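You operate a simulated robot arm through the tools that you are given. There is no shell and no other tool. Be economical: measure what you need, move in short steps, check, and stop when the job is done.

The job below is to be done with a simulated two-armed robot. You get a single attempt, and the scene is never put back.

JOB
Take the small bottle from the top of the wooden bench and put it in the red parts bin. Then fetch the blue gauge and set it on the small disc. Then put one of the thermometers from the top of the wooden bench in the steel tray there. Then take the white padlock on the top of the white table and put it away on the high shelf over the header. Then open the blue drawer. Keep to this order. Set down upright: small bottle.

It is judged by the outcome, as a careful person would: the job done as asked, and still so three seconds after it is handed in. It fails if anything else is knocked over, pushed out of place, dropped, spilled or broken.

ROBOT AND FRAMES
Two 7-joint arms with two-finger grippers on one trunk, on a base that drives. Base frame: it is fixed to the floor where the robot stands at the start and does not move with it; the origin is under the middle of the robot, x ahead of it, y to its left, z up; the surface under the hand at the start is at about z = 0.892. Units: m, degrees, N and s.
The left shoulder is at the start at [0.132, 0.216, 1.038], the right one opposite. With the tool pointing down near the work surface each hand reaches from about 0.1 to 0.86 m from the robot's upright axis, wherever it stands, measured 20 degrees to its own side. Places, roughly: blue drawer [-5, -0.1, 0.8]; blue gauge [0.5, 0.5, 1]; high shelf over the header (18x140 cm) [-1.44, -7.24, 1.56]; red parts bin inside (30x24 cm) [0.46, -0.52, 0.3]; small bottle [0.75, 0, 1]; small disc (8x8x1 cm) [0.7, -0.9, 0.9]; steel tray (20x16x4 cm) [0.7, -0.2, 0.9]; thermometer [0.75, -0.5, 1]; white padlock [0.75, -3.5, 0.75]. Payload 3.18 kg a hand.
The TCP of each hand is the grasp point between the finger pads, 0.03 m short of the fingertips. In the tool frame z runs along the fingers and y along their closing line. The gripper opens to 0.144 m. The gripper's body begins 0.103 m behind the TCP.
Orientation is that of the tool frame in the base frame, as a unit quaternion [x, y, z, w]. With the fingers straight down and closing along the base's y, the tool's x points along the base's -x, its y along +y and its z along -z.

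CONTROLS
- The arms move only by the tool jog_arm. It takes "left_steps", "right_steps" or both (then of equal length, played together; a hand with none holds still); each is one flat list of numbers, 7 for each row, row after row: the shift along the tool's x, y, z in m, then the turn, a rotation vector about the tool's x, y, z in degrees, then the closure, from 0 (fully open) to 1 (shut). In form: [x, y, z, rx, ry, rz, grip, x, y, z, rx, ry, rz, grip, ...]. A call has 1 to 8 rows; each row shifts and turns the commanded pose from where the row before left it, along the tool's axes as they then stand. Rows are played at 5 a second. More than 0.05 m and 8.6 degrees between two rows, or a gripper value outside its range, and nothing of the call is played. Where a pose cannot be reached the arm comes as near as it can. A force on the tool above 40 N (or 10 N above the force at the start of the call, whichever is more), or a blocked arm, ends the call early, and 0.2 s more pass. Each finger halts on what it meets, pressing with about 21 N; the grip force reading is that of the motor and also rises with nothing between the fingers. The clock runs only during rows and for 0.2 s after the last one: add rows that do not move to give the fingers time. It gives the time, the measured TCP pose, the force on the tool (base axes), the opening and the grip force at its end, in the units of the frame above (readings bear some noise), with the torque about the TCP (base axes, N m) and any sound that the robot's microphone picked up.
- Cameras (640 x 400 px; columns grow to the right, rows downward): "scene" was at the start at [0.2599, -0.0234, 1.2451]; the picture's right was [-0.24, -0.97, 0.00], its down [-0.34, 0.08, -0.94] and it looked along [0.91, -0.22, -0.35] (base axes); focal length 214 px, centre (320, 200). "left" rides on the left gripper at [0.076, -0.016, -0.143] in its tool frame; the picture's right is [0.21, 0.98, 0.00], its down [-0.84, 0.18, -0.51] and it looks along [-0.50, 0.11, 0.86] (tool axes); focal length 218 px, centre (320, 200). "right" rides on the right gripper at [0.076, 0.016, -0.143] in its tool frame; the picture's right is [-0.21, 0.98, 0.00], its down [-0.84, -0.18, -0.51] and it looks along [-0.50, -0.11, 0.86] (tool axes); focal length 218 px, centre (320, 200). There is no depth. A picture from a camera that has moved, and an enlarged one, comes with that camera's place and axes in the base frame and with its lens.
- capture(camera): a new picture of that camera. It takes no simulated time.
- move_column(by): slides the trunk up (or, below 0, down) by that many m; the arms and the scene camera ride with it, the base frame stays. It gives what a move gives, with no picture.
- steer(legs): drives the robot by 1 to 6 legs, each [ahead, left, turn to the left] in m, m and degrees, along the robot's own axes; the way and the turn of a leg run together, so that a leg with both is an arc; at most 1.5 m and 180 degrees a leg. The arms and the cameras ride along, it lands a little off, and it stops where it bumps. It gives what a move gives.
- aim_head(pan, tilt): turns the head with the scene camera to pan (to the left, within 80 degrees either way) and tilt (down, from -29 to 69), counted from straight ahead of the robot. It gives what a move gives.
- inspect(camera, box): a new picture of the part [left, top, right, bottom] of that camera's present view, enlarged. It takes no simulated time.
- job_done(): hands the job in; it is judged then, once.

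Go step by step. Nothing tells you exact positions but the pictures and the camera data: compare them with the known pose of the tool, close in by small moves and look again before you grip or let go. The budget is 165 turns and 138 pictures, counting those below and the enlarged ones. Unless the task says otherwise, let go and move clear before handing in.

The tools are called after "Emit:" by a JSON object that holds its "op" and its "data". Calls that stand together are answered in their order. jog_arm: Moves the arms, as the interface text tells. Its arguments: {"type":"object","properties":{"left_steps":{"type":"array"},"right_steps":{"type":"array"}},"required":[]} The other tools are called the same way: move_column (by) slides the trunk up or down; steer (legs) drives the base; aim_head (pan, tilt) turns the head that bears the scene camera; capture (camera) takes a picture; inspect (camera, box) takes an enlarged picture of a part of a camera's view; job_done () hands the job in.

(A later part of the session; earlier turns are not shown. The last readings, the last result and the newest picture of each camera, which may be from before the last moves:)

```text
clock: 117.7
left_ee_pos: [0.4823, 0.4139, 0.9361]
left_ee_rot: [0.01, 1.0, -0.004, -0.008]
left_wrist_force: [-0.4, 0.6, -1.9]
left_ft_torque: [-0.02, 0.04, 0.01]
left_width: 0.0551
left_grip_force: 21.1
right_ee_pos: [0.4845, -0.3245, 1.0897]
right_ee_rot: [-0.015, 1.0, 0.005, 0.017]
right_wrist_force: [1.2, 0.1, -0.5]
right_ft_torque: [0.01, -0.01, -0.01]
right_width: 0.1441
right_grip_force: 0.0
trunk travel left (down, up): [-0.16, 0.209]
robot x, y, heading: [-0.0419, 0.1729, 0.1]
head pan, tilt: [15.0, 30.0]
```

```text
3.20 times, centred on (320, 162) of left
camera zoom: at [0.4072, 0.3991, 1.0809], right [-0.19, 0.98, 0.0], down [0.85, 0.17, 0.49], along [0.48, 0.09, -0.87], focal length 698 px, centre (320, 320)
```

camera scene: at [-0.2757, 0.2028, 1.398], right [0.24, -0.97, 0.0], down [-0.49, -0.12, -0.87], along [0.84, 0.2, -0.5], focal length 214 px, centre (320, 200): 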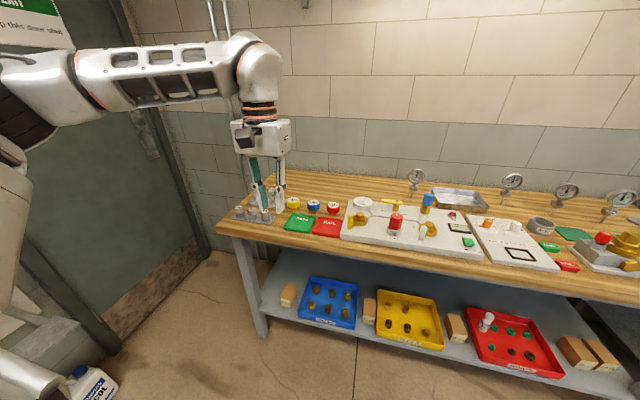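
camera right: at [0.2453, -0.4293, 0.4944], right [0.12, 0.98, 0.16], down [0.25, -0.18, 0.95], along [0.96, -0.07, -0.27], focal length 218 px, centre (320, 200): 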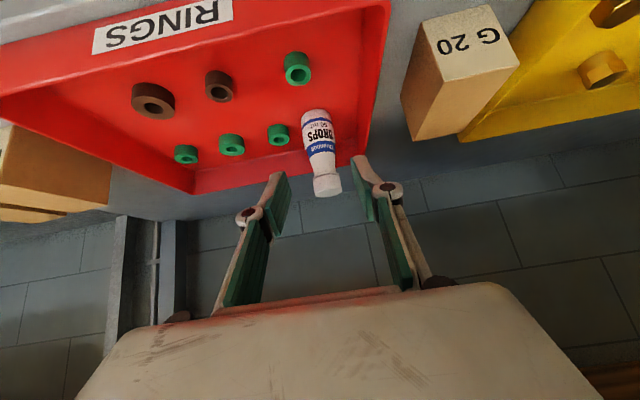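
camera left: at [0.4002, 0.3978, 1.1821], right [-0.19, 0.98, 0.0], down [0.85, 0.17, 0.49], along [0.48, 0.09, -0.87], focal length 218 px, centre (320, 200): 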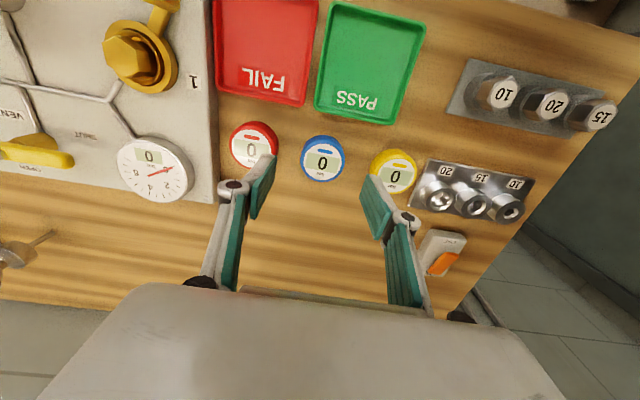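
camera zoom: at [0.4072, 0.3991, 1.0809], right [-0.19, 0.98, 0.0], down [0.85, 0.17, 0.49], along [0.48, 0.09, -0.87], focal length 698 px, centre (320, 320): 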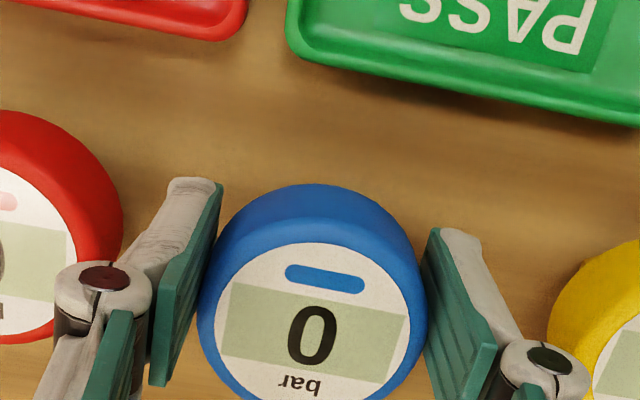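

It follows this time. I lift slowly to about 5 cm and check again.

Emit:
{"op": "jog_arm", "data": {"left_steps": [0, 0, -0.006, 0, 0, 0, 1, 0, 0, -0.008, 0, 0, 0, 1, 0, 0, -0.01, 0, 0, 0, 1, 0, 0, -0.012, 0, 0, 0, 1, 0, 0, -0.012, 0, 0, 0, 1, 0, 0, -0.01, 0, 0, 0, 1, 0, 0, -0.005, 0, 0, 0, 1]}}

Emit:
{"op": "inspect", "data": {"camera": "left", "box": [220, 100, 420, 225]}}

```text
clock: 119.3
left_ee_pos: [0.4835, 0.4144, 0.9994]
left_ee_rot: [0.011, 1.0, -0.002, -0.008]
left_wrist_force: [0.3, -0.4, -1.9]
left_ft_torque: [-0.01, 0.05, -0.02]
left_width: 0.0544
left_grip_force: 20.9
right_ee_pos: [0.485, -0.3256, 1.0898]
right_ee_rot: [-0.015, 1.0, 0.006, 0.016]
right_wrist_force: [-0.2, -0.3, -0.3]
right_ft_torque: [0.08, 0.0, 0.0]
right_width: 0.1442
right_grip_force: 0.0
trunk travel left (down, up): [-0.16, 0.209]
robot x, y, heading: [-0.0389, 0.1779, -0.4]
head pan, tilt: [15.0, 30.0]
```

```text
3.20 times, centred on (320, 162) of left
camera zoom: at [0.4085, 0.4, 1.1439], right [-0.19, 0.98, 0.0], down [0.85, 0.17, 0.49], along [0.48, 0.09, -0.87], focal length 698 px, centre (320, 320)
```

zoom: 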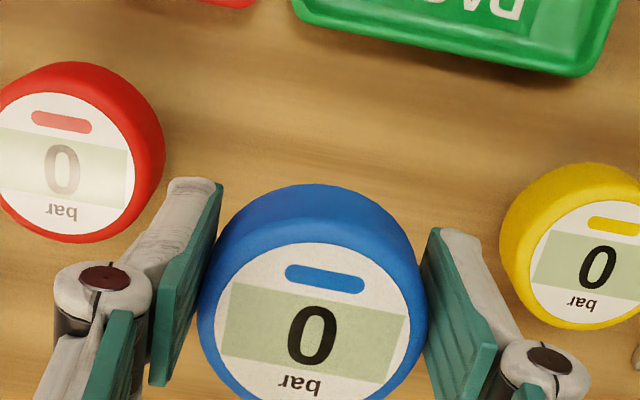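

The gauge is held firmly. I raise the trunk and check the grip before and after driving.

Emit:
{"op": "move_column", "data": {"by": 0.1}}

Emit:
{"op": "steer", "data": {"legs": [[-0.35, 0, 0.3]]}}

Emit:
{"op": "inspect", "data": {"camera": "left", "box": [220, 100, 420, 225]}}

```text
clock: 120.6
left_ee_pos: [0.4835, 0.4138, 1.0981]
left_ee_rot: [0.009, 1.0, -0.003, -0.009]
left_wrist_force: [0.7, 0.9, -2.4]
left_ft_torque: [0.02, 0.06, 0.03]
left_width: 0.0546
left_grip_force: 20.8
right_ee_pos: [0.4859, -0.3242, 1.1887]
right_ee_rot: [-0.015, 1.0, 0.006, 0.016]
right_wrist_force: [0.2, -0.2, 0.2]
right_ft_torque: [-0.02, 0.04, 0.0]
right_width: 0.1441
right_grip_force: 0.0
trunk travel left (down, up): [-0.26, 0.109]
robot x, y, heading: [-0.0409, 0.1771, -0.5]
head pan, tilt: [15.0, 30.0]
```

```text
clock: 122.9
left_ee_pos: [0.1383, 0.4167, 1.1]
left_ee_rot: [0.006, 1.0, -0.003, -0.007]
left_wrist_force: [0.2, 0.2, -2.2]
left_ft_torque: [0.0, -0.02, -0.03]
left_width: 0.0545
left_grip_force: 20.2
right_ee_pos: [0.1452, -0.321, 1.1905]
right_ee_rot: [-0.019, 1.0, 0.006, 0.016]
right_wrist_force: [-0.4, 0.4, 1.3]
right_ft_torque: [-0.02, -0.05, 0.02]
right_width: 0.1442
right_grip_force: 0.0
trunk travel left (down, up): [-0.26, 0.109]
robot x, y, heading: [-0.3844, 0.1745, -0.2]
head pan, tilt: [15.0, 30.0]
```

```text
3.20 times, centred on (320, 162) of left
camera zoom: at [0.063, 0.4032, 1.2444], right [-0.2, 0.98, 0.0], down [0.85, 0.17, 0.49], along [0.48, 0.1, -0.87], focal length 698 px, centre (320, 320)
```

zoom: 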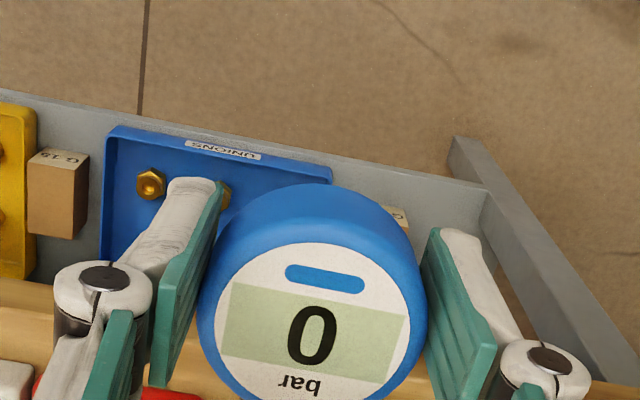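

The gauge is still held. I retract the right hand a bit for safety and drive right to the disc's end of the bench.

Emit:
{"op": "jog_arm", "data": {"right_steps": [0.045, 0, 0, 0, 0, 0, 0, 0.045, 0, 0, 0, 0, 0, 0, 0.045, 0, 0, 0, 0, 0, 0, 0.045, 0, 0, 0, 0, 0, 0]}}

Emit:
{"op": "steer", "data": {"legs": [[0, -1.31, 0.2]]}}

Emit:
{"op": "aim_head", "data": {"pan": 15, "tilt": 25}}

Emit:
{"op": "capture", "data": {"camera": "scene"}}

Emit:
{"op": "capture", "data": {"camera": "left"}}

```text
clock: 123.9
left_ee_pos: [0.1351, 0.415, 1.1011]
left_ee_rot: [0.006, 1.0, -0.003, -0.006]
left_wrist_force: [-0.4, -0.6, -0.5]
left_ft_torque: [0.08, -0.14, -0.02]
left_width: 0.0545
left_grip_force: 20.9
right_ee_pos: [-0.005, -0.3608, 1.1863]
right_ee_rot: [-0.015, 1.0, 0.003, 0.025]
right_wrist_force: [-1.6, -0.7, -0.5]
right_ft_torque: [0.11, -0.19, 0.04]
right_width: 0.1441
right_grip_force: 0.1
right hand out of reach, approached as far as the arm can: row 3, 4
trunk travel left (down, up): [-0.26, 0.109]
robot x, y, heading: [-0.3822, 0.1747, 0.5]
head pan, tilt: [15.0, 30.0]
```

```text
clock: 135.5
left_ee_pos: [0.1526, -0.8746, 1.0998]
left_ee_rot: [-0.005, 1.0, -0.002, -0.008]
left_wrist_force: [-0.7, -0.1, -3.0]
left_ft_torque: [0.0, 0.05, 0.01]
left_width: 0.0547
left_grip_force: 20.8
right_ee_pos: [0.0305, -1.6545, 1.1857]
right_ee_rot: [-0.027, 0.999, 0.002, 0.022]
right_wrist_force: [0.3, 0.0, 0.1]
right_ft_torque: [-0.04, -0.01, -0.01]
right_width: 0.1444
right_grip_force: 0.0
trunk travel left (down, up): [-0.26, 0.109]
robot x, y, heading: [-0.3651, -1.1263, 1.4]
head pan, tilt: [15.0, 30.0]
```

```text
clock: 136.2
left_ee_pos: [0.1522, -0.8735, 1.0999]
left_ee_rot: [-0.005, 1.0, -0.002, -0.009]
left_wrist_force: [0.0, -0.5, -2.2]
left_ft_torque: [0.02, 0.04, 0.0]
left_width: 0.0549
left_grip_force: 20.9
right_ee_pos: [0.0311, -1.6532, 1.185]
right_ee_rot: [-0.027, 0.999, 0.003, 0.023]
right_wrist_force: [-1.2, 0.7, 1.0]
right_ft_torque: [-0.02, -0.01, 0.0]
right_width: 0.1442
right_grip_force: 0.1
trunk travel left (down, up): [-0.26, 0.109]
robot x, y, heading: [-0.3613, -1.1262, 1.4]
head pan, tilt: [15.0, 25.0]
```

```text
78 pictures are left
camera scene: at [-0.2185, -1.1014, 1.3853], right [0.28, -0.96, 0.0], down [-0.41, -0.12, -0.91], along [0.87, 0.26, -0.42], focal length 214 px, centre (320, 200)
```

scene: 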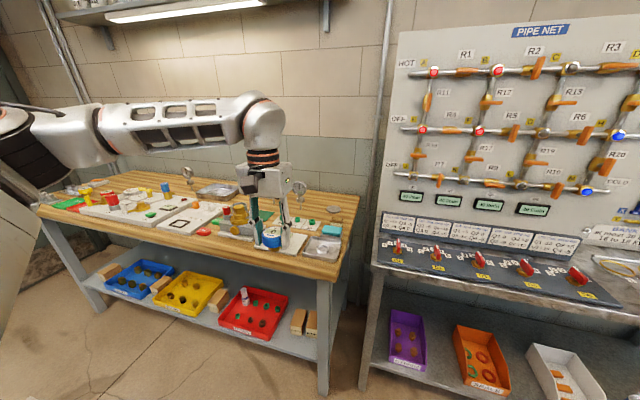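

```text
77 pictures are left
camera left: at [0.0783, -0.8897, 1.2441], right [-0.22, 0.98, 0.0], down [0.85, 0.19, 0.49], along [0.48, 0.11, -0.87], focal length 218 px, centre (320, 200)
```

left: 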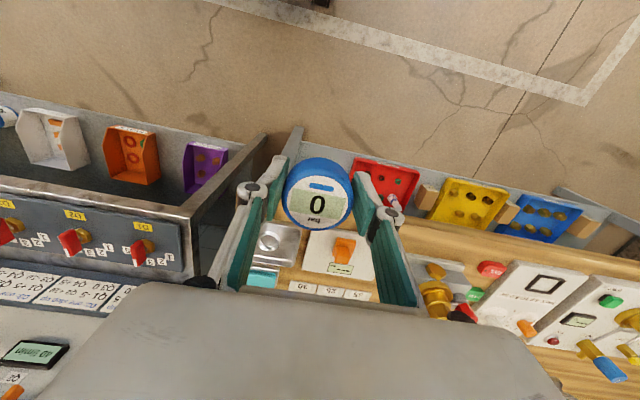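

Everything is clear. I drive ahead to the bench and extend the hand over the disc.

Emit:
{"op": "steer", "data": {"legs": [[0.36, -0.007, -1.4]]}}

Emit:
{"op": "jog_arm", "data": {"left_steps": [-0.02, 0, 0, 0, 0, 0, 1, -0.03, 0, 0, 0, 0, 0, 1, -0.03, 0, 0, 0, 0, 0, 1, -0.03, 0, 0, 0, 0, 0, 1, -0.03, 0, 0, 0, 0, 0, 1, -0.02, 0, 0, 0, 0, 0, 1]}}

Emit:
{"op": "capture", "data": {"camera": "left"}}

Emit:
{"op": "capture", "data": {"camera": "scene"}}

```text
clock: 138.5
left_ee_pos: [0.5219, -0.8909, 1.0982]
left_ee_rot: [0.009, 1.0, -0.003, -0.009]
left_wrist_force: [-0.1, 0.6, -1.8]
left_ft_torque: [-0.02, 0.0, 0.01]
left_width: 0.0546
left_grip_force: 20.8
right_ee_pos: [0.3794, -1.667, 1.1852]
right_ee_rot: [-0.013, 1.0, 0.002, 0.023]
right_wrist_force: [-0.2, -1.0, 0.0]
right_ft_torque: [0.01, 0.04, -0.03]
right_width: 0.1439
right_grip_force: 0.1
trunk travel left (down, up): [-0.26, 0.109]
robot x, y, heading: [-0.0007, -1.1298, -0.1]
head pan, tilt: [15.0, 25.0]
```

```text
clock: 139.9
left_ee_pos: [0.6034, -0.8924, 1.0995]
left_ee_rot: [0.009, 1.0, -0.004, -0.008]
left_wrist_force: [-0.4, 0.0, -2.5]
left_ft_torque: [-0.03, 0.0, 0.01]
left_width: 0.0547
left_grip_force: 21.4
left hand out of reach, approached as far as the arm can: row 4, 5, 6
right_ee_pos: [0.3788, -1.6671, 1.1869]
right_ee_rot: [-0.013, 1.0, 0.002, 0.023]
right_wrist_force: [0.1, 1.0, -0.6]
right_ft_torque: [0.0, -0.01, 0.0]
right_width: 0.1441
right_grip_force: 0.0
trunk travel left (down, up): [-0.26, 0.109]
robot x, y, heading: [-0.0003, -1.1314, 0.0]
head pan, tilt: [15.0, 25.0]
```

```text
76 pictures are left
camera left: at [0.5289, -0.9071, 1.2439], right [-0.19, 0.98, 0.0], down [0.85, 0.17, 0.49], along [0.48, 0.09, -0.87], focal length 218 px, centre (320, 200)
```

left: 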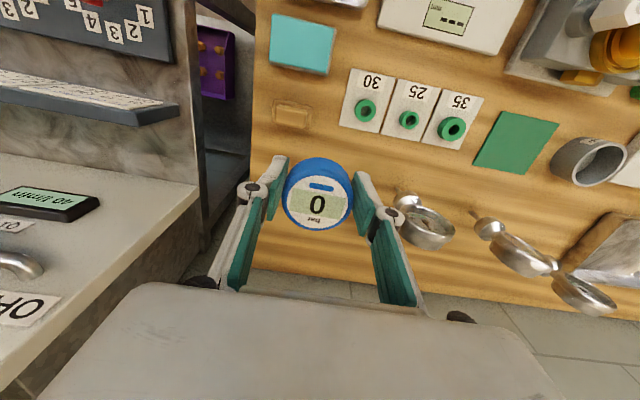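

```text
75 pictures are left
camera scene: at [0.1444, -1.1081, 1.3854], right [0.26, -0.97, 0.0], down [-0.41, -0.11, -0.91], along [0.88, 0.23, -0.42], focal length 214 px, centre (320, 200)
```

scene: 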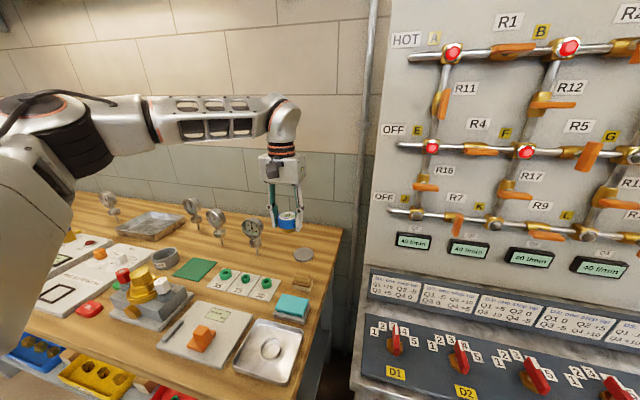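

The reach is limited at this height, so I lower a little and then reach further forward.

Emit:
{"op": "jog_arm", "data": {"left_steps": [0, 0, 0.03, 0, 0, 0, 1, 0, 0, 0.03, 0, 0, 0, 1, -0.03, 0, 0, 0, 0, 0, 1, -0.03, 0, 0, 0, 0, 0, 1, -0.02, 0, 0, 0, 0, 0, 1, -0.01, 0, 0, 0, 0, 0, 1, 0, 0, 0, 0, 0, 0, 1]}}

Emit:
{"op": "capture", "data": {"camera": "left"}}

Emit:
{"op": "inspect", "data": {"camera": "scene", "box": [180, 140, 360, 300]}}

```text
clock: 141.5
left_ee_pos: [0.6324, -0.8936, 1.0376]
left_ee_rot: [0.009, 1.0, -0.002, -0.009]
left_wrist_force: [0.1, 0.4, -2.7]
left_ft_torque: [0.02, 0.02, 0.02]
left_width: 0.0547
left_grip_force: 21.2
left hand out of reach, approached as far as the arm can: row 4, 5, 6
right_ee_pos: [0.3791, -1.6664, 1.1869]
right_ee_rot: [-0.013, 1.0, 0.002, 0.023]
right_wrist_force: [-0.1, 0.8, 0.6]
right_ft_torque: [0.04, -0.02, -0.01]
right_width: 0.144
right_grip_force: 0.1
trunk travel left (down, up): [-0.26, 0.109]
robot x, y, heading: [0.0006, -1.1294, 0.1]
head pan, tilt: [15.0, 25.0]
```

```text
74 pictures are left
camera left: at [0.5585, -0.9081, 1.1826], right [-0.19, 0.98, 0.0], down [0.85, 0.17, 0.49], along [0.48, 0.09, -0.87], focal length 218 px, centre (320, 200)
```

left: 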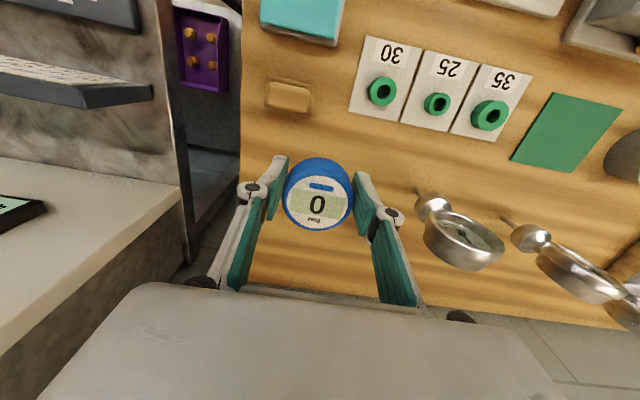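

```text
2.50 times, centred on (270, 220) of scene
camera zoom: at [0.1447, -1.1083, 1.3853], right [0.26, -0.97, 0.0], down [-0.41, -0.11, -0.91], along [0.88, 0.23, -0.42], focal length 536 px, centre (445, 150)
```

zoom: 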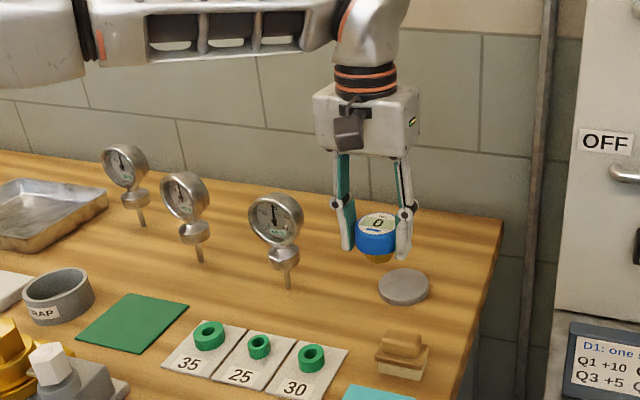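

The disc is at about [0.703, -0.90], ahead of the hand. The reach improves as the hand goes lower, so I lower by 0.05 and then move forward.

Emit:
{"op": "jog_arm", "data": {"left_steps": [0, 0, 0.025, 0, 0, 0, 1, 0, 0, 0.025, 0, 0, 0, 1, -0.02, 0, 0, 0, 0, 0, 1, -0.02, 0, 0, 0, 0, 0, 1, -0.02, 0, 0, 0, 0, 0, 1, -0.01, 0, 0, 0, 0, 0, 1, 0, 0, 0, 0, 0, 0, 1]}}

Emit:
{"op": "inspect", "data": {"camera": "scene", "box": [180, 140, 360, 300]}}

```text
clock: 143.1
left_ee_pos: [0.6653, -0.8958, 0.9881]
left_ee_rot: [0.005, 1.0, -0.004, -0.006]
left_wrist_force: [0.6, -0.2, -1.9]
left_ft_torque: [0.01, 0.01, 0.01]
left_width: 0.0544
left_grip_force: 20.8
left hand out of reach, approached as far as the arm can: row 4, 5, 6
right_ee_pos: [0.378, -1.668, 1.1849]
right_ee_rot: [-0.013, 1.0, 0.003, 0.023]
right_wrist_force: [-0.5, -0.9, -0.4]
right_ft_torque: [0.02, -0.02, 0.0]
right_width: 0.1441
right_grip_force: 0.0
trunk travel left (down, up): [-0.26, 0.109]
robot x, y, heading: [0.0007, -1.1294, -0.1]
head pan, tilt: [15.0, 25.0]
```

```text
2.50 times, centred on (270, 220) of scene
camera zoom: at [0.1446, -1.1088, 1.3853], right [0.26, -0.97, 0.0], down [-0.41, -0.11, -0.91], along [0.88, 0.23, -0.42], focal length 536 px, centre (445, 150)
```

zoom: 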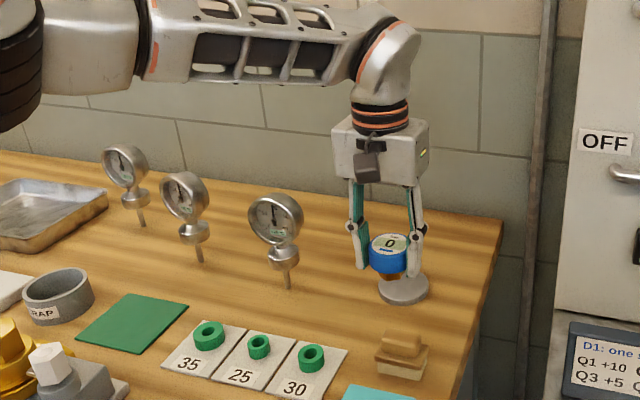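

I need about 3.7 cm more. Lowering the trunk brings the shoulder forward, so I lower 0.03 and reach again.

Emit:
{"op": "move_column", "data": {"by": -0.03}}

Emit:
{"op": "jog_arm", "data": {"left_steps": [-0.015, -0.002, 0, 0, 0, 0, 1, -0.015, -0.002, 0, 0, 0, 0, 1, -0.007, 0, 0, 0, 0, 0, 1, 0, 0, 0, 0, 0, 0, 1]}}

Emit:
{"op": "inspect", "data": {"camera": "scene", "box": [200, 140, 360, 300]}}

```text
clock: 143.9
left_ee_pos: [0.6645, -0.8955, 0.9597]
left_ee_rot: [0.008, 1.0, -0.003, -0.007]
left_wrist_force: [-0.5, 0.9, -1.7]
left_ft_torque: [-0.03, -0.01, 0.0]
left_width: 0.0548
left_grip_force: 21.4
right_ee_pos: [0.3814, -1.6681, 1.152]
right_ee_rot: [-0.012, 1.0, 0.0, 0.018]
right_wrist_force: [-1.1, -0.2, -0.7]
right_ft_torque: [-0.02, -0.03, 0.01]
right_width: 0.1439
right_grip_force: 0.1
trunk travel left (down, up): [-0.23, 0.139]
robot x, y, heading: [-0.0013, -1.1296, -0.1]
head pan, tilt: [15.0, 25.0]
```

```text
clock: 144.9
left_ee_pos: [0.6711, -0.8958, 0.9586]
left_ee_rot: [0.01, 1.0, -0.002, -0.008]
left_wrist_force: [0.5, 0.9, -1.8]
left_ft_torque: [0.0, 0.02, -0.02]
left_width: 0.0547
left_grip_force: 21.3
left hand out of reach, approached as far as the arm can: row 1, 2, 3
right_ee_pos: [0.3818, -1.669, 1.1499]
right_ee_rot: [-0.012, 1.0, 0.002, 0.017]
right_wrist_force: [0.8, 1.0, 0.3]
right_ft_torque: [-0.02, -0.02, 0.0]
right_width: 0.144
right_grip_force: 0.1
trunk travel left (down, up): [-0.23, 0.139]
robot x, y, heading: [0.0007, -1.1291, -0.3]
head pan, tilt: [15.0, 25.0]
```

```text
2.50 times, centred on (280, 220) of scene
camera zoom: at [0.161, -1.1082, 1.3544], right [0.26, -0.97, 0.0], down [-0.41, -0.11, -0.91], along [0.88, 0.23, -0.42], focal length 536 px, centre (420, 150)
```

zoom: 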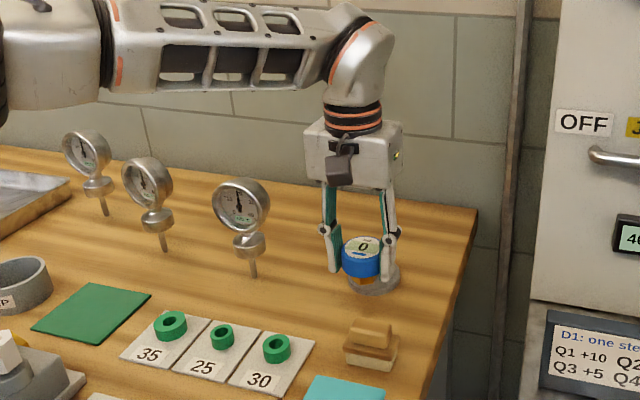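

The disc is at [0.703, -0.90] and I'm about 3 cm short. Turning the base 8° right while sliding left brings the hand forward without nearing the bench.

Emit:
{"op": "steer", "data": {"legs": [[0, 0.09, -8]]}}

Emit:
{"op": "inspect", "data": {"camera": "scene", "box": [180, 140, 340, 300]}}

```text
clock: 146.3
left_ee_pos: [0.7043, -0.9016, 0.9584]
left_ee_rot: [0.079, 0.997, -0.003, -0.008]
left_wrist_force: [0.3, 0.7, -2.5]
left_ft_torque: [-0.01, -0.01, 0.01]
left_width: 0.0547
left_grip_force: 21.0
right_ee_pos: [0.3108, -1.6272, 1.1516]
right_ee_rot: [0.057, 0.998, 0.0, 0.018]
right_wrist_force: [0.6, 0.4, 0.5]
right_ft_torque: [0.0, 0.0, 0.01]
right_width: 0.1442
right_grip_force: 0.1
trunk travel left (down, up): [-0.23, 0.139]
robot x, y, heading: [0.008, -1.0419, -8.3]
head pan, tilt: [15.0, 25.0]
```

```text
2.50 times, centred on (260, 220) of scene
camera zoom: at [0.1692, -1.0414, 1.3544], right [0.12, -0.99, 0.0], down [-0.42, -0.05, -0.91], along [0.9, 0.11, -0.42], focal length 536 px, centre (470, 150)
```

zoom: 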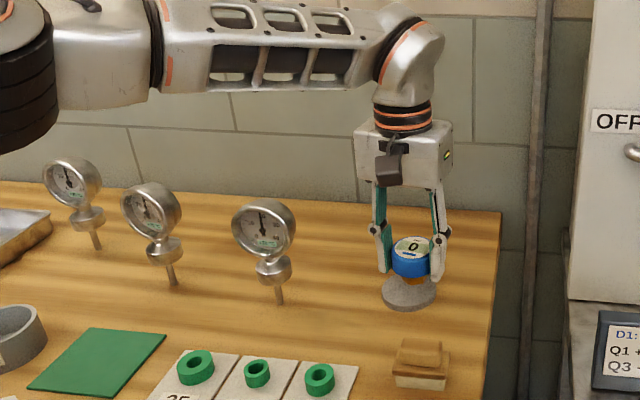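

It's well centred over the disc. I lower in small steps until contact.

Emit:
{"op": "jog_arm", "data": {"left_steps": [0.001, 0.002, 0.01, 0, 0, 0, 1, 0, 0, 0.007, 0, 0, 0, 1, 0, 0, 0.004, 0, 0, 0, 1, 0, 0, 0, 0, 0, 0, 1]}}

Emit:
{"op": "inspect", "data": {"camera": "scene", "box": [240, 200, 320, 280]}}

Emit:
{"op": "inspect", "data": {"camera": "left", "box": [220, 100, 420, 225]}}

```text
clock: 147.3
left_ee_pos: [0.7034, -0.9008, 0.9358]
left_ee_rot: [0.078, 0.997, -0.002, -0.007]
left_wrist_force: [-0.6, -0.7, -2.4]
left_ft_torque: [0.01, 0.02, -0.02]
left_width: 0.0547
left_grip_force: 20.7
right_ee_pos: [0.3101, -1.6278, 1.1512]
right_ee_rot: [0.057, 0.998, 0.0, 0.018]
right_wrist_force: [0.0, 0.0, -0.1]
right_ft_torque: [0.03, 0.02, 0.03]
right_width: 0.1437
right_grip_force: 0.0
trunk travel left (down, up): [-0.23, 0.139]
robot x, y, heading: [0.0038, -1.0421, -8.3]
head pan, tilt: [15.0, 25.0]
```

```text
5.00 times, centred on (280, 240) of scene
camera zoom: at [0.1691, -1.0418, 1.3544], right [0.12, -0.99, 0.0], down [-0.42, -0.05, -0.91], along [0.9, 0.11, -0.42], focal length 1072 px, centre (520, 0)
```

zoom: 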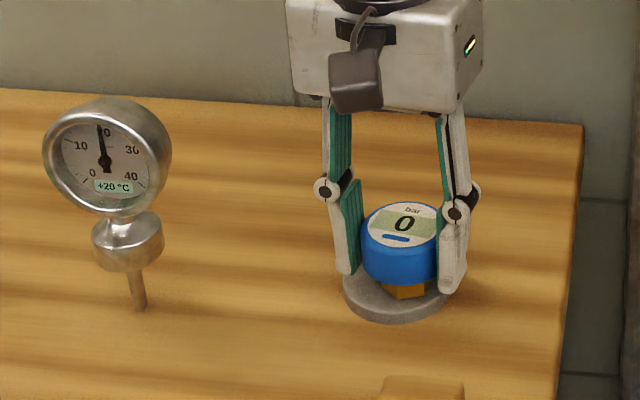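

```text
3.20 times, centred on (320, 162) of left
camera zoom: at [0.6271, -0.9045, 1.0816], right [-0.05, 1.0, 0.0], down [0.87, 0.05, 0.49], along [0.49, 0.02, -0.87], focal length 698 px, centre (320, 320)
```

zoom: 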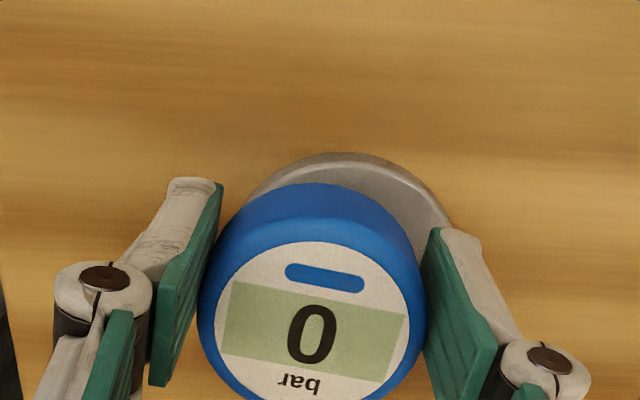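

By both close views the disc centre is about 9 mm further and 6 mm to the left of the gauge. I correct this before setting it down.

Emit:
{"op": "jog_arm", "data": {"left_steps": [0, 0, -0.004, 0, 0, 0, 1, -0.004, 0.0035, 0, 0, 0, 0, 1, -0.004, 0.0035, 0, 0, 0, 0, 1, 0, 0, 0, 0, 0, 0, 1]}}

Emit:
{"op": "inspect", "data": {"camera": "scene", "box": [240, 200, 320, 280]}}

Emit:
{"op": "inspect", "data": {"camera": "left", "box": [220, 100, 420, 225]}}

```text
clock: 148.3
left_ee_pos: [0.708, -0.898, 0.9412]
left_ee_rot: [0.078, 0.997, -0.002, -0.008]
left_wrist_force: [-1.0, -0.4, -2.2]
left_ft_torque: [0.01, 0.02, 0.04]
left_width: 0.0548
left_grip_force: 21.5
left hand out of reach, approached as far as the arm can: row 3
right_ee_pos: [0.3101, -1.627, 1.1513]
right_ee_rot: [0.058, 0.998, 0.0, 0.018]
right_wrist_force: [-0.2, 0.5, 0.0]
right_ft_torque: [0.02, 0.01, -0.03]
right_width: 0.1442
right_grip_force: 0.1
trunk travel left (down, up): [-0.23, 0.139]
robot x, y, heading: [0.0057, -1.0399, -8.2]
head pan, tilt: [15.0, 25.0]
```

```text
5.00 times, centred on (280, 240) of scene
camera zoom: at [0.1693, -1.0418, 1.3543], right [0.12, -0.99, 0.0], down [-0.42, -0.05, -0.91], along [0.9, 0.11, -0.42], focal length 1072 px, centre (520, 0)
```

zoom: 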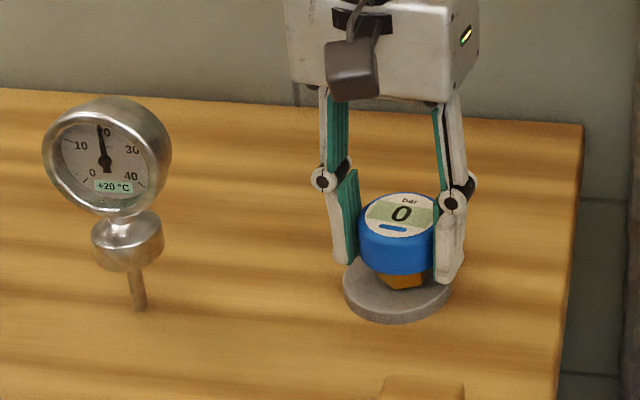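

```text
3.20 times, centred on (320, 162) of left
camera zoom: at [0.6317, -0.9017, 1.0854], right [-0.05, 1.0, 0.0], down [0.87, 0.05, 0.49], along [0.49, 0.02, -0.87], focal length 698 px, centre (320, 320)
```

zoom: 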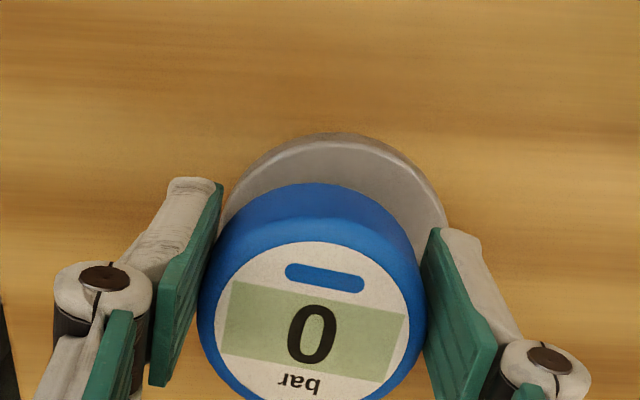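

It's centred well enough, with the nut comfortably on the disc. I lower to contact.

Emit:
{"op": "jog_arm", "data": {"left_steps": [0, 0, 0.004, 0, 0, 0, 1, 0, 0, 0.003, 0, 0, 0, 1, 0, 0, 0.003, 0, 0, 0, 1, 0, 0, 0, 0, 0, 0, 1]}}

Emit:
{"op": "inspect", "data": {"camera": "scene", "box": [240, 200, 320, 280]}}

```text
clock: 149.3
left_ee_pos: [0.7069, -0.8976, 0.9347]
left_ee_rot: [0.078, 0.997, -0.003, -0.006]
left_wrist_force: [1.4, 4.3, 16.6]
left_ft_torque: [0.13, -0.21, 0.06]
left_width: 0.0549
left_grip_force: 21.1
right_ee_pos: [0.3093, -1.627, 1.1523]
right_ee_rot: [0.058, 0.998, -0.001, 0.019]
right_wrist_force: [0.0, -0.1, 0.0]
right_ft_torque: [0.04, 0.02, 0.02]
right_width: 0.144
right_grip_force: 0.0
trunk travel left (down, up): [-0.23, 0.139]
robot x, y, heading: [0.0045, -1.0393, -8.1]
head pan, tilt: [15.0, 25.0]
```

```text
5.00 times, centred on (280, 240) of scene
camera zoom: at [0.1675, -1.0416, 1.3549], right [0.12, -0.99, 0.0], down [-0.42, -0.05, -0.91], along [0.9, 0.11, -0.42], focal length 1072 px, centre (520, 0)
```

zoom: 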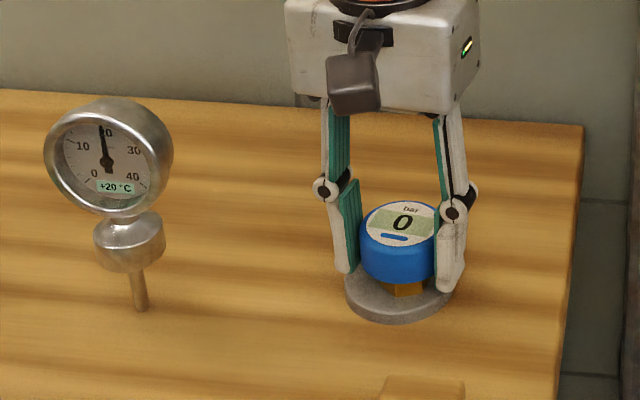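

Contact. I release slowly and rise straight up.

Emit:
{"op": "jog_arm", "data": {"left_steps": [0, 0, -0.002, 0, 0, 0, 0.6, 0, 0, 0, 0, 0, 0, 0.5, 0, 0, 0, 0, 0, 0, 0.45, 0, 0, -0.02, 0, 0, 0, 0.45, 0, 0, -0.03, 0, 0, 0, 0.45, 0, 0, -0.03, 0, 0, 0, 0.45]}}

Emit:
{"op": "inspect", "data": {"camera": "scene", "box": [180, 140, 340, 300]}}

Emit:
{"op": "capture", "data": {"camera": "left"}}

```text
clock: 150.7
left_ee_pos: [0.7067, -0.8987, 0.954]
left_ee_rot: [0.077, 0.997, -0.002, -0.007]
left_wrist_force: [0.2, 0.0, 0.0]
left_ft_torque: [0.0, 0.0, 0.0]
left_width: 0.0794
left_grip_force: 0.0
left hand out of reach, approached as far as the arm can: row 5, 6
right_ee_pos: [0.3092, -1.6282, 1.1513]
right_ee_rot: [0.056, 0.998, 0.001, 0.018]
right_wrist_force: [-0.2, -0.6, 0.1]
right_ft_torque: [0.03, -0.01, 0.04]
right_width: 0.1443
right_grip_force: 0.1
trunk travel left (down, up): [-0.23, 0.139]
robot x, y, heading: [0.0045, -1.0414, -8.3]
head pan, tilt: [15.0, 25.0]
```

```text
2.50 times, centred on (260, 220) of scene
camera zoom: at [0.1686, -1.042, 1.3545], right [0.12, -0.99, 0.0], down [-0.42, -0.05, -0.91], along [0.9, 0.11, -0.42], focal length 536 px, centre (470, 150)
```

zoom: 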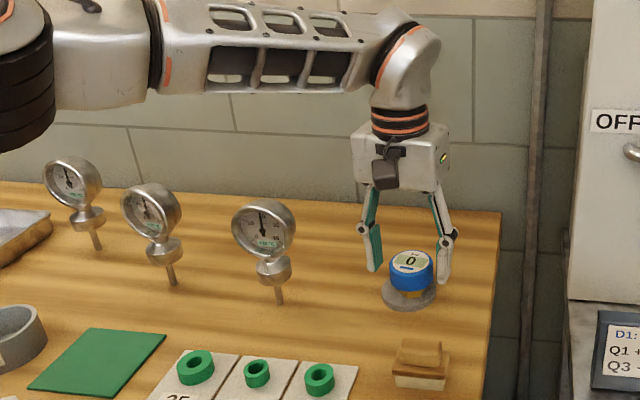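

```text
63 pictures are left
camera left: at [0.6302, -0.9026, 1.0985], right [-0.05, 1.0, 0.0], down [0.87, 0.05, 0.5], along [0.49, 0.02, -0.87], focal length 218 px, centre (320, 200)
```

left: 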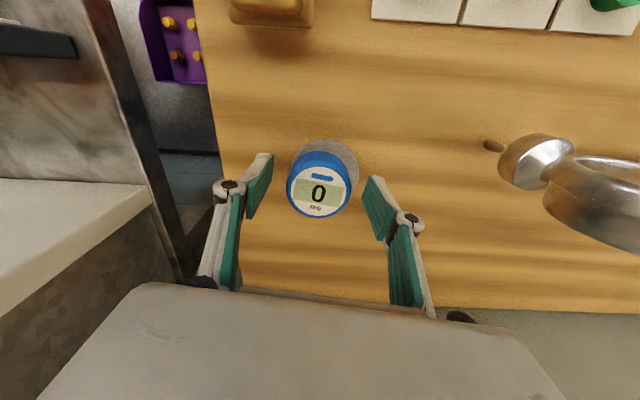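

The gauge sits on the disc. I rise clear with the trunk, back off and turn straight, heading toward the thermometers (dials with °C), and tilt the right hand to 45° again.

Emit:
{"op": "move_column", "data": {"by": 0.1}}

Emit:
{"op": "steer", "data": {"legs": [[-0.4, 0, 0], [0, 0.68, 8.3]]}}

Emit:
{"op": "jog_arm", "data": {"right_steps": [-0.04, 0, 0, 0, -7.5, 0, 0, -0.03, 0, 0, 0, -7.5, 0, 0, -0.03, 0, 0, 0, -7.5, 0, 0, 0, 0, 0, 0, -7.5, 0, 0, 0, 0, 0, 0, -7.5, 0, 0, 0, 0, 0, 0, -7.5, 0, 0], "left_steps": [0.03, 0, -0.03, 0, 0, 0, 0.45, 0.04, 0, -0.03, 0, 0, 0, 0.45, 0.04, 0, -0.03, 0, 0, 0, 0.45, 0.04, 0, 0, 0, 0, 0, 0.45, 0.04, 0, 0, 0, 0, 0, 0.45, 0.03, 0, 0, 0, 0, 0, 0.45]}}

Emit:
{"op": "aim_head", "data": {"pan": -10, "tilt": 30}}

Emit:
{"op": "capture", "data": {"camera": "scene"}}

```text
clock: 152.1
left_ee_pos: [0.7029, -0.8979, 1.1174]
left_ee_rot: [0.078, 0.996, -0.005, 0.043]
left_wrist_force: [-0.2, 0.1, 0.6]
left_ft_torque: [0.01, 0.02, 0.03]
left_width: 0.0795
left_grip_force: 0.0
right_ee_pos: [0.3105, -1.6276, 1.2513]
right_ee_rot: [0.058, 0.998, 0.001, 0.017]
right_wrist_force: [0.2, 0.1, 0.0]
right_ft_torque: [0.04, -0.02, -0.03]
right_width: 0.1439
right_grip_force: 0.0
trunk travel left (down, up): [-0.33, 0.039]
robot x, y, heading: [0.0087, -1.0408, -8.3]
head pan, tilt: [15.0, 25.0]
```

```text
clock: 160.5
left_ee_pos: [0.3285, -0.0572, 1.1181]
left_ee_rot: [-0.001, 0.999, -0.001, 0.043]
left_wrist_force: [0.7, -0.5, 0.1]
left_ft_torque: [-0.01, 0.02, -0.02]
left_width: 0.0792
left_grip_force: 0.1
right_ee_pos: [0.0536, -0.8407, 1.2514]
right_ee_rot: [-0.021, 1.0, 0.002, 0.018]
right_wrist_force: [-0.2, -0.1, -0.4]
right_ft_torque: [0.01, -0.05, 0.0]
right_width: 0.144
right_grip_force: 0.1
trunk travel left (down, up): [-0.33, 0.039]
robot x, y, heading: [-0.3397, -0.3084, 1.0]
head pan, tilt: [15.0, 25.0]
```

```text
clock: 161.9
left_ee_pos: [0.0995, -0.0567, 1.1883]
left_ee_rot: [0.0, 0.999, -0.002, 0.044]
left_wrist_force: [-0.1, -0.8, 0.1]
left_ft_torque: [0.02, -0.05, 0.01]
left_width: 0.0793
left_grip_force: 0.0
right_ee_pos: [0.15, -0.8345, 1.2662]
right_ee_rot: [-0.019, 0.916, 0.008, 0.401]
right_wrist_force: [0.1, 0.1, 0.4]
right_ft_torque: [0.02, -0.03, -0.02]
right_width: 0.1439
right_grip_force: 0.0
trunk travel left (down, up): [-0.33, 0.039]
robot x, y, heading: [-0.3356, -0.3116, 0.7]
head pan, tilt: [15.0, 25.0]
```

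```text
clock: 162.8
left_ee_pos: [0.1007, -0.0575, 1.1882]
left_ee_rot: [-0.001, 0.999, -0.001, 0.043]
left_wrist_force: [0.0, -1.0, 0.1]
left_ft_torque: [0.0, 0.01, 0.01]
left_width: 0.0792
left_grip_force: 0.1
right_ee_pos: [0.1514, -0.8351, 1.2668]
right_ee_rot: [-0.018, 0.917, 0.009, 0.398]
right_wrist_force: [0.1, 0.1, 0.2]
right_ft_torque: [0.02, 0.02, 0.02]
right_width: 0.1442
right_grip_force: 0.1
trunk travel left (down, up): [-0.33, 0.039]
robot x, y, heading: [-0.3323, -0.3099, 1.1]
head pan, tilt: [-10.0, 30.0]
```

```text
62 pictures are left
camera scene: at [-0.2097, -0.323, 1.449], right [-0.16, -0.99, 0.0], down [-0.49, 0.08, -0.87], along [0.86, -0.14, -0.5], focal length 214 px, centre (320, 200)
```

scene: 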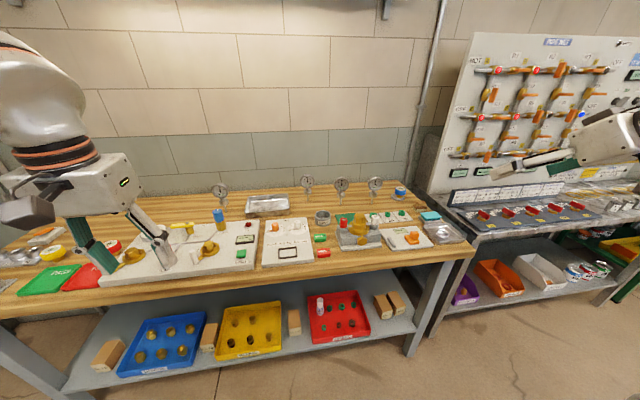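

I measure the thermometers and the tray from an enlarged view.

Emit:
{"op": "inspect", "data": {"camera": "scene", "box": [200, 165, 420, 265]}}

```text
2.91 times, centred on (310, 215) of scene
camera zoom: at [-0.2097, -0.323, 1.449], right [-0.16, -0.99, 0.0], down [-0.49, 0.08, -0.87], along [0.86, -0.14, -0.5], focal length 624 px, centre (349, 156)
```

zoom: 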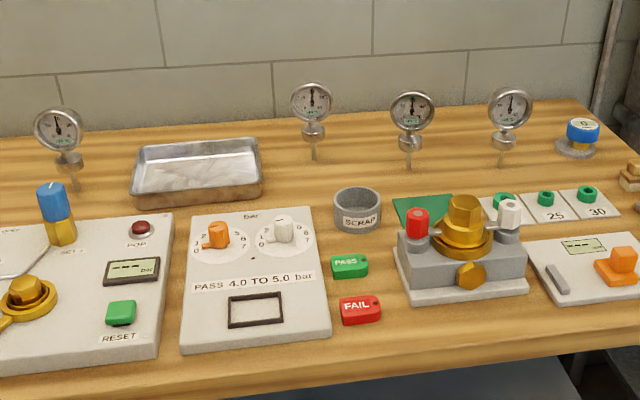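

I choose the right-most thermometer, at about [0.68, -0.737]. The tray centre is at about [0.73, -0.22]. I lower the trunk and extend the tilted right hand in free space.

Emit:
{"op": "move_column", "data": {"by": -0.2}}

Emit:
{"op": "jog_arm", "data": {"right_steps": [-0.025, 0.005, 0.025, 0, 0, 0, 0.3, -0.025, 0.005, 0.025, 0, -2, 0, 0.3, -0.025, 0.005, 0.025, 0, 0, 0, 0.3, -0.025, 0.005, 0.025, 0, 0, 0, 0.3]}}

```text
clock: 165.0
left_ee_pos: [0.0989, -0.0566, 0.9898]
left_ee_rot: [-0.001, 0.999, -0.002, 0.046]
left_wrist_force: [-0.3, 0.3, 0.8]
left_ft_torque: [-0.03, -0.02, 0.0]
left_width: 0.0792
left_grip_force: 0.1
right_ee_pos: [0.1519, -0.8359, 1.0664]
right_ee_rot: [-0.018, 0.917, 0.008, 0.399]
right_wrist_force: [0.0, 1.5, -0.6]
right_ft_torque: [-0.01, -0.01, 0.02]
right_width: 0.144
right_grip_force: 0.0
trunk travel left (down, up): [-0.13, 0.239]
robot x, y, heading: [-0.3357, -0.3091, 0.9]
head pan, tilt: [-10.0, 30.0]
```

```text
clock: 166.0
left_ee_pos: [0.1012, -0.0571, 0.9869]
left_ee_rot: [-0.002, 0.999, -0.002, 0.043]
left_wrist_force: [-0.6, 1.0, 0.0]
left_ft_torque: [-0.04, 0.07, -0.01]
left_width: 0.0791
left_grip_force: 0.1
right_ee_pos: [0.2908, -0.8091, 1.075]
right_ee_rot: [-0.018, 0.91, 0.009, 0.414]
right_wrist_force: [0.3, 0.3, 1.0]
right_ft_torque: [-0.02, 0.03, 0.02]
right_width: 0.1009
right_grip_force: 0.1
trunk travel left (down, up): [-0.13, 0.239]
robot x, y, heading: [-0.3361, -0.309, 0.8]
head pan, tilt: [-10.0, 30.0]
```

I raise and retract the left hand a bit, turn 7° left, and drive to a standoff short of the thermometer.

Emit:
{"op": "jog_arm", "data": {"left_steps": [0.03, 0.02, -0.04, 0, 0, 0, 0.45, 0.02, 0.02, -0.04, 0, 0, 0, 0.45, 0, 0, -0.04, 0, 0, 0, 0.45], "right_steps": [0, 0, 0, 0, 0, 0, 0.2, 0, 0, 0, 0, 0, 0, 0.2, 0, 0, 0, 0, 0, 0, 0.2]}}

Emit:
{"op": "steer", "data": {"legs": [[0, 0, 7.1], [0.2425, -0.0544, 0]]}}

Emit:
{"op": "capture", "data": {"camera": "right"}}

Emit:
{"op": "aim_head", "data": {"pan": -45, "tilt": 25}}

Emit:
{"op": "capture", "data": {"camera": "scene"}}

```text
refused: row 1 steps farther than a row can; nothing moved
```

```text
clock: 168.3
left_ee_pos: [0.3128, -0.0273, 0.9884]
left_ee_rot: [-0.062, 0.997, 0.001, 0.044]
left_wrist_force: [-0.4, -0.7, 0.0]
left_ft_torque: [-0.01, 0.04, 0.0]
left_width: 0.0789
left_grip_force: 0.1
right_ee_pos: [0.5949, -0.7487, 1.0744]
right_ee_rot: [-0.075, 0.907, 0.035, 0.413]
right_wrist_force: [-0.2, -0.3, -0.1]
right_ft_torque: [0.03, -0.01, -0.03]
right_width: 0.1008
right_grip_force: 0.0
trunk travel left (down, up): [-0.13, 0.239]
robot x, y, heading: [-0.0932, -0.3305, 7.9]
head pan, tilt: [-10.0, 30.0]
```

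```text
60 pictures are left
camera right: at [0.4351, -0.7585, 1.1115], right [-0.03, 0.99, 0.16], down [0.2, -0.15, 0.97], along [0.98, 0.06, -0.19], focal length 218 px, centre (320, 200)
```

right: 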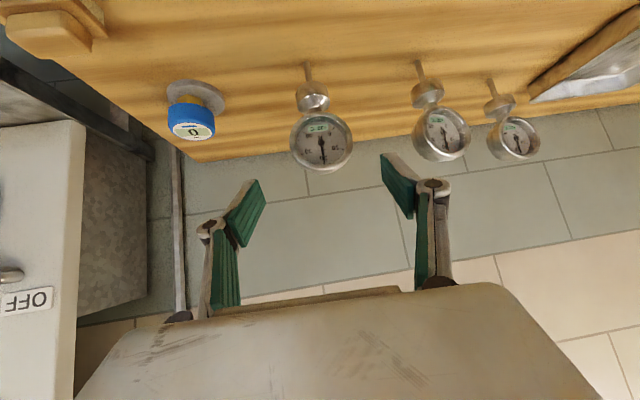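

```text
clock: 169.4
left_ee_pos: [0.3123, -0.0246, 0.9879]
left_ee_rot: [-0.062, 0.997, 0.001, 0.044]
left_wrist_force: [-1.4, -0.1, 1.2]
left_ft_torque: [0.01, -0.03, 0.02]
left_width: 0.0791
left_grip_force: 0.1
right_ee_pos: [0.5942, -0.7493, 1.0757]
right_ee_rot: [-0.076, 0.907, 0.036, 0.414]
right_wrist_force: [0.0, 0.5, -0.5]
right_ft_torque: [0.0, -0.01, -0.01]
right_width: 0.1008
right_grip_force: 0.1
trunk travel left (down, up): [-0.13, 0.239]
robot x, y, heading: [-0.0921, -0.3284, 8.0]
head pan, tilt: [-45.0, 25.0]
```

```text
59 pictures are left
camera scene: at [0.144, -0.3629, 1.2442], right [-0.6, -0.8, 0.0], down [-0.34, 0.25, -0.91], along [0.72, -0.54, -0.42], focal length 214 px, centre (320, 200)
```

scene: 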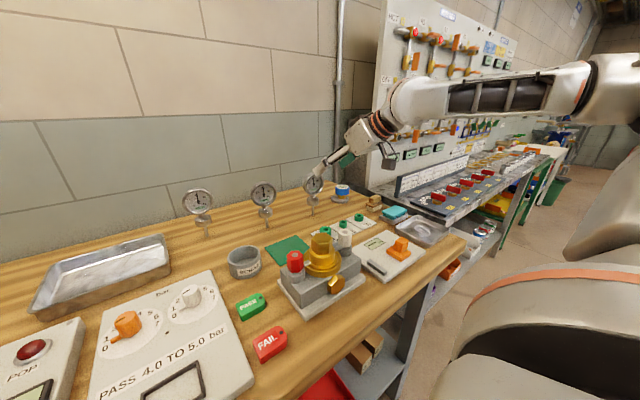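

The thermometer axis is at about [0.664, -0.733]. I first lift the left hand, then drive the last 7 cm at this height.

Emit:
{"op": "jog_arm", "data": {"left_steps": [0.01, 0.01, -0.04, 0, 0, 0, 0.45, 0.01, 0.01, -0.04, 0, 0, 0, 0.45, 0, 0, -0.03, 0, 0, 0, 0.45], "right_steps": [0, 0, 0, 0, 0, 0, 0.2, 0, 0, 0, 0, 0, 0, 0.2, 0, 0, 0, 0, 0, 0, 0.2]}}

Emit:
{"op": "steer", "data": {"legs": [[0.0676, 0.0067, 0]]}}

Emit:
{"op": "capture", "data": {"camera": "right"}}

Emit:
{"op": "inspect", "data": {"camera": "scene", "box": [220, 120, 420, 245]}}

```text
clock: 170.2
left_ee_pos: [0.2779, -0.0118, 1.0955]
left_ee_rot: [-0.063, 0.997, 0.002, 0.045]
left_wrist_force: [0.2, -0.4, -0.7]
left_ft_torque: [0.0, -0.02, 0.0]
left_width: 0.0794
left_grip_force: 0.1
right_ee_pos: [0.5939, -0.7497, 1.0765]
right_ee_rot: [-0.075, 0.907, 0.035, 0.413]
right_wrist_force: [0.1, -0.6, 0.0]
right_ft_torque: [0.02, 0.02, 0.02]
right_width: 0.1153
right_grip_force: 0.0
trunk travel left (down, up): [-0.13, 0.239]
robot x, y, heading: [-0.0954, -0.3282, 8.0]
head pan, tilt: [-45.0, 25.0]
```

```text
clock: 171.2
left_ee_pos: [0.3452, 0.0059, 1.0949]
left_ee_rot: [-0.064, 0.997, 0.001, 0.043]
left_wrist_force: [0.5, 0.6, -0.3]
left_ft_torque: [-0.03, 0.02, 0.02]
left_width: 0.0793
left_grip_force: 0.1
right_ee_pos: [0.6598, -0.7312, 1.0756]
right_ee_rot: [-0.076, 0.907, 0.035, 0.413]
right_wrist_force: [-0.1, 0.6, 0.4]
right_ft_torque: [0.0, 0.02, 0.01]
right_width: 0.115
right_grip_force: 0.0
trunk travel left (down, up): [-0.13, 0.239]
robot x, y, heading: [-0.0255, -0.3117, 8.1]
head pan, tilt: [-45.0, 25.0]
```

```text
58 pictures are left
camera right: at [0.5014, -0.742, 1.1117], right [-0.03, 0.99, 0.16], down [0.2, -0.15, 0.97], along [0.98, 0.06, -0.19], focal length 218 px, centre (320, 200)
```

right: 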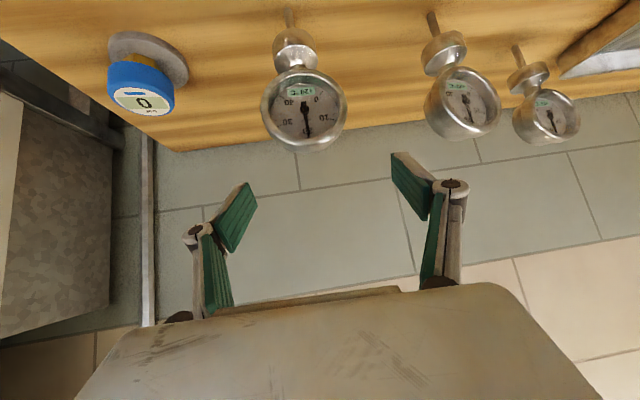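

```text
3.20 times, centred on (320, 182) of scene
camera zoom: at [0.2106, -0.3465, 1.2442], right [-0.6, -0.8, 0.0], down [-0.34, 0.25, -0.91], along [0.72, -0.54, -0.42], focal length 686 px, centre (320, 256)
```

zoom: 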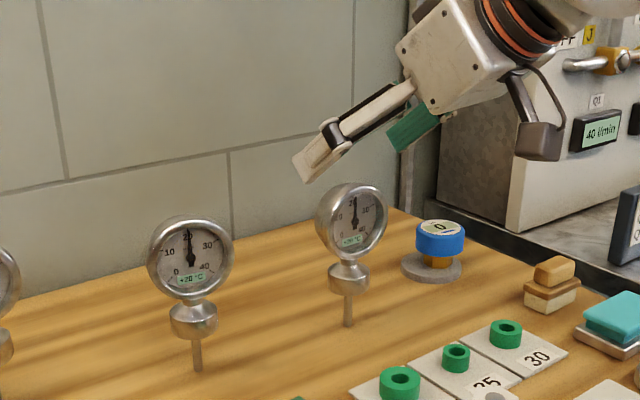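

Aligned laterally within 3 mm. I descend with the arm in steps, fingers passing on either side of the dial.

Emit:
{"op": "jog_arm", "data": {"right_steps": [0.0151, -0.001, 0.0131, 0, 0, 0, 0.2, 0.0151, -0.001, 0.0131, 0, 0, 0, 0.2, 0, 0, 0, 0, 0, 0, 0.2]}}

Emit:
{"op": "capture", "data": {"camera": "right"}}

```text
clock: 172.0
left_ee_pos: [0.3453, 0.0066, 1.0951]
left_ee_rot: [-0.064, 0.997, 0.001, 0.043]
left_wrist_force: [0.3, -1.2, 0.2]
left_ft_torque: [0.02, 0.0, 0.01]
left_width: 0.0795
left_grip_force: 0.1
right_ee_pos: [0.6619, -0.7353, 1.0373]
right_ee_rot: [-0.076, 0.907, 0.035, 0.413]
right_wrist_force: [0.0, -0.2, 0.7]
right_ft_torque: [-0.01, 0.01, 0.01]
right_width: 0.1153
right_grip_force: 0.1
trunk travel left (down, up): [-0.13, 0.239]
robot x, y, heading: [-0.0216, -0.3121, 8.2]
head pan, tilt: [-45.0, 25.0]
```

```text
56 pictures are left
camera right: at [0.5015, -0.7439, 1.0728], right [-0.03, 0.99, 0.16], down [0.2, -0.15, 0.97], along [0.98, 0.06, -0.19], focal length 218 px, centre (320, 200)
```

right: 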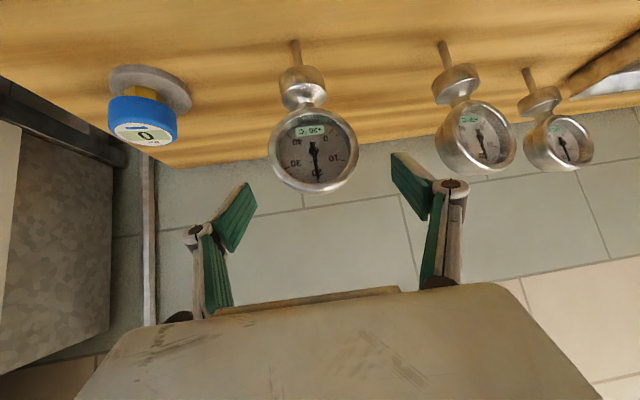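

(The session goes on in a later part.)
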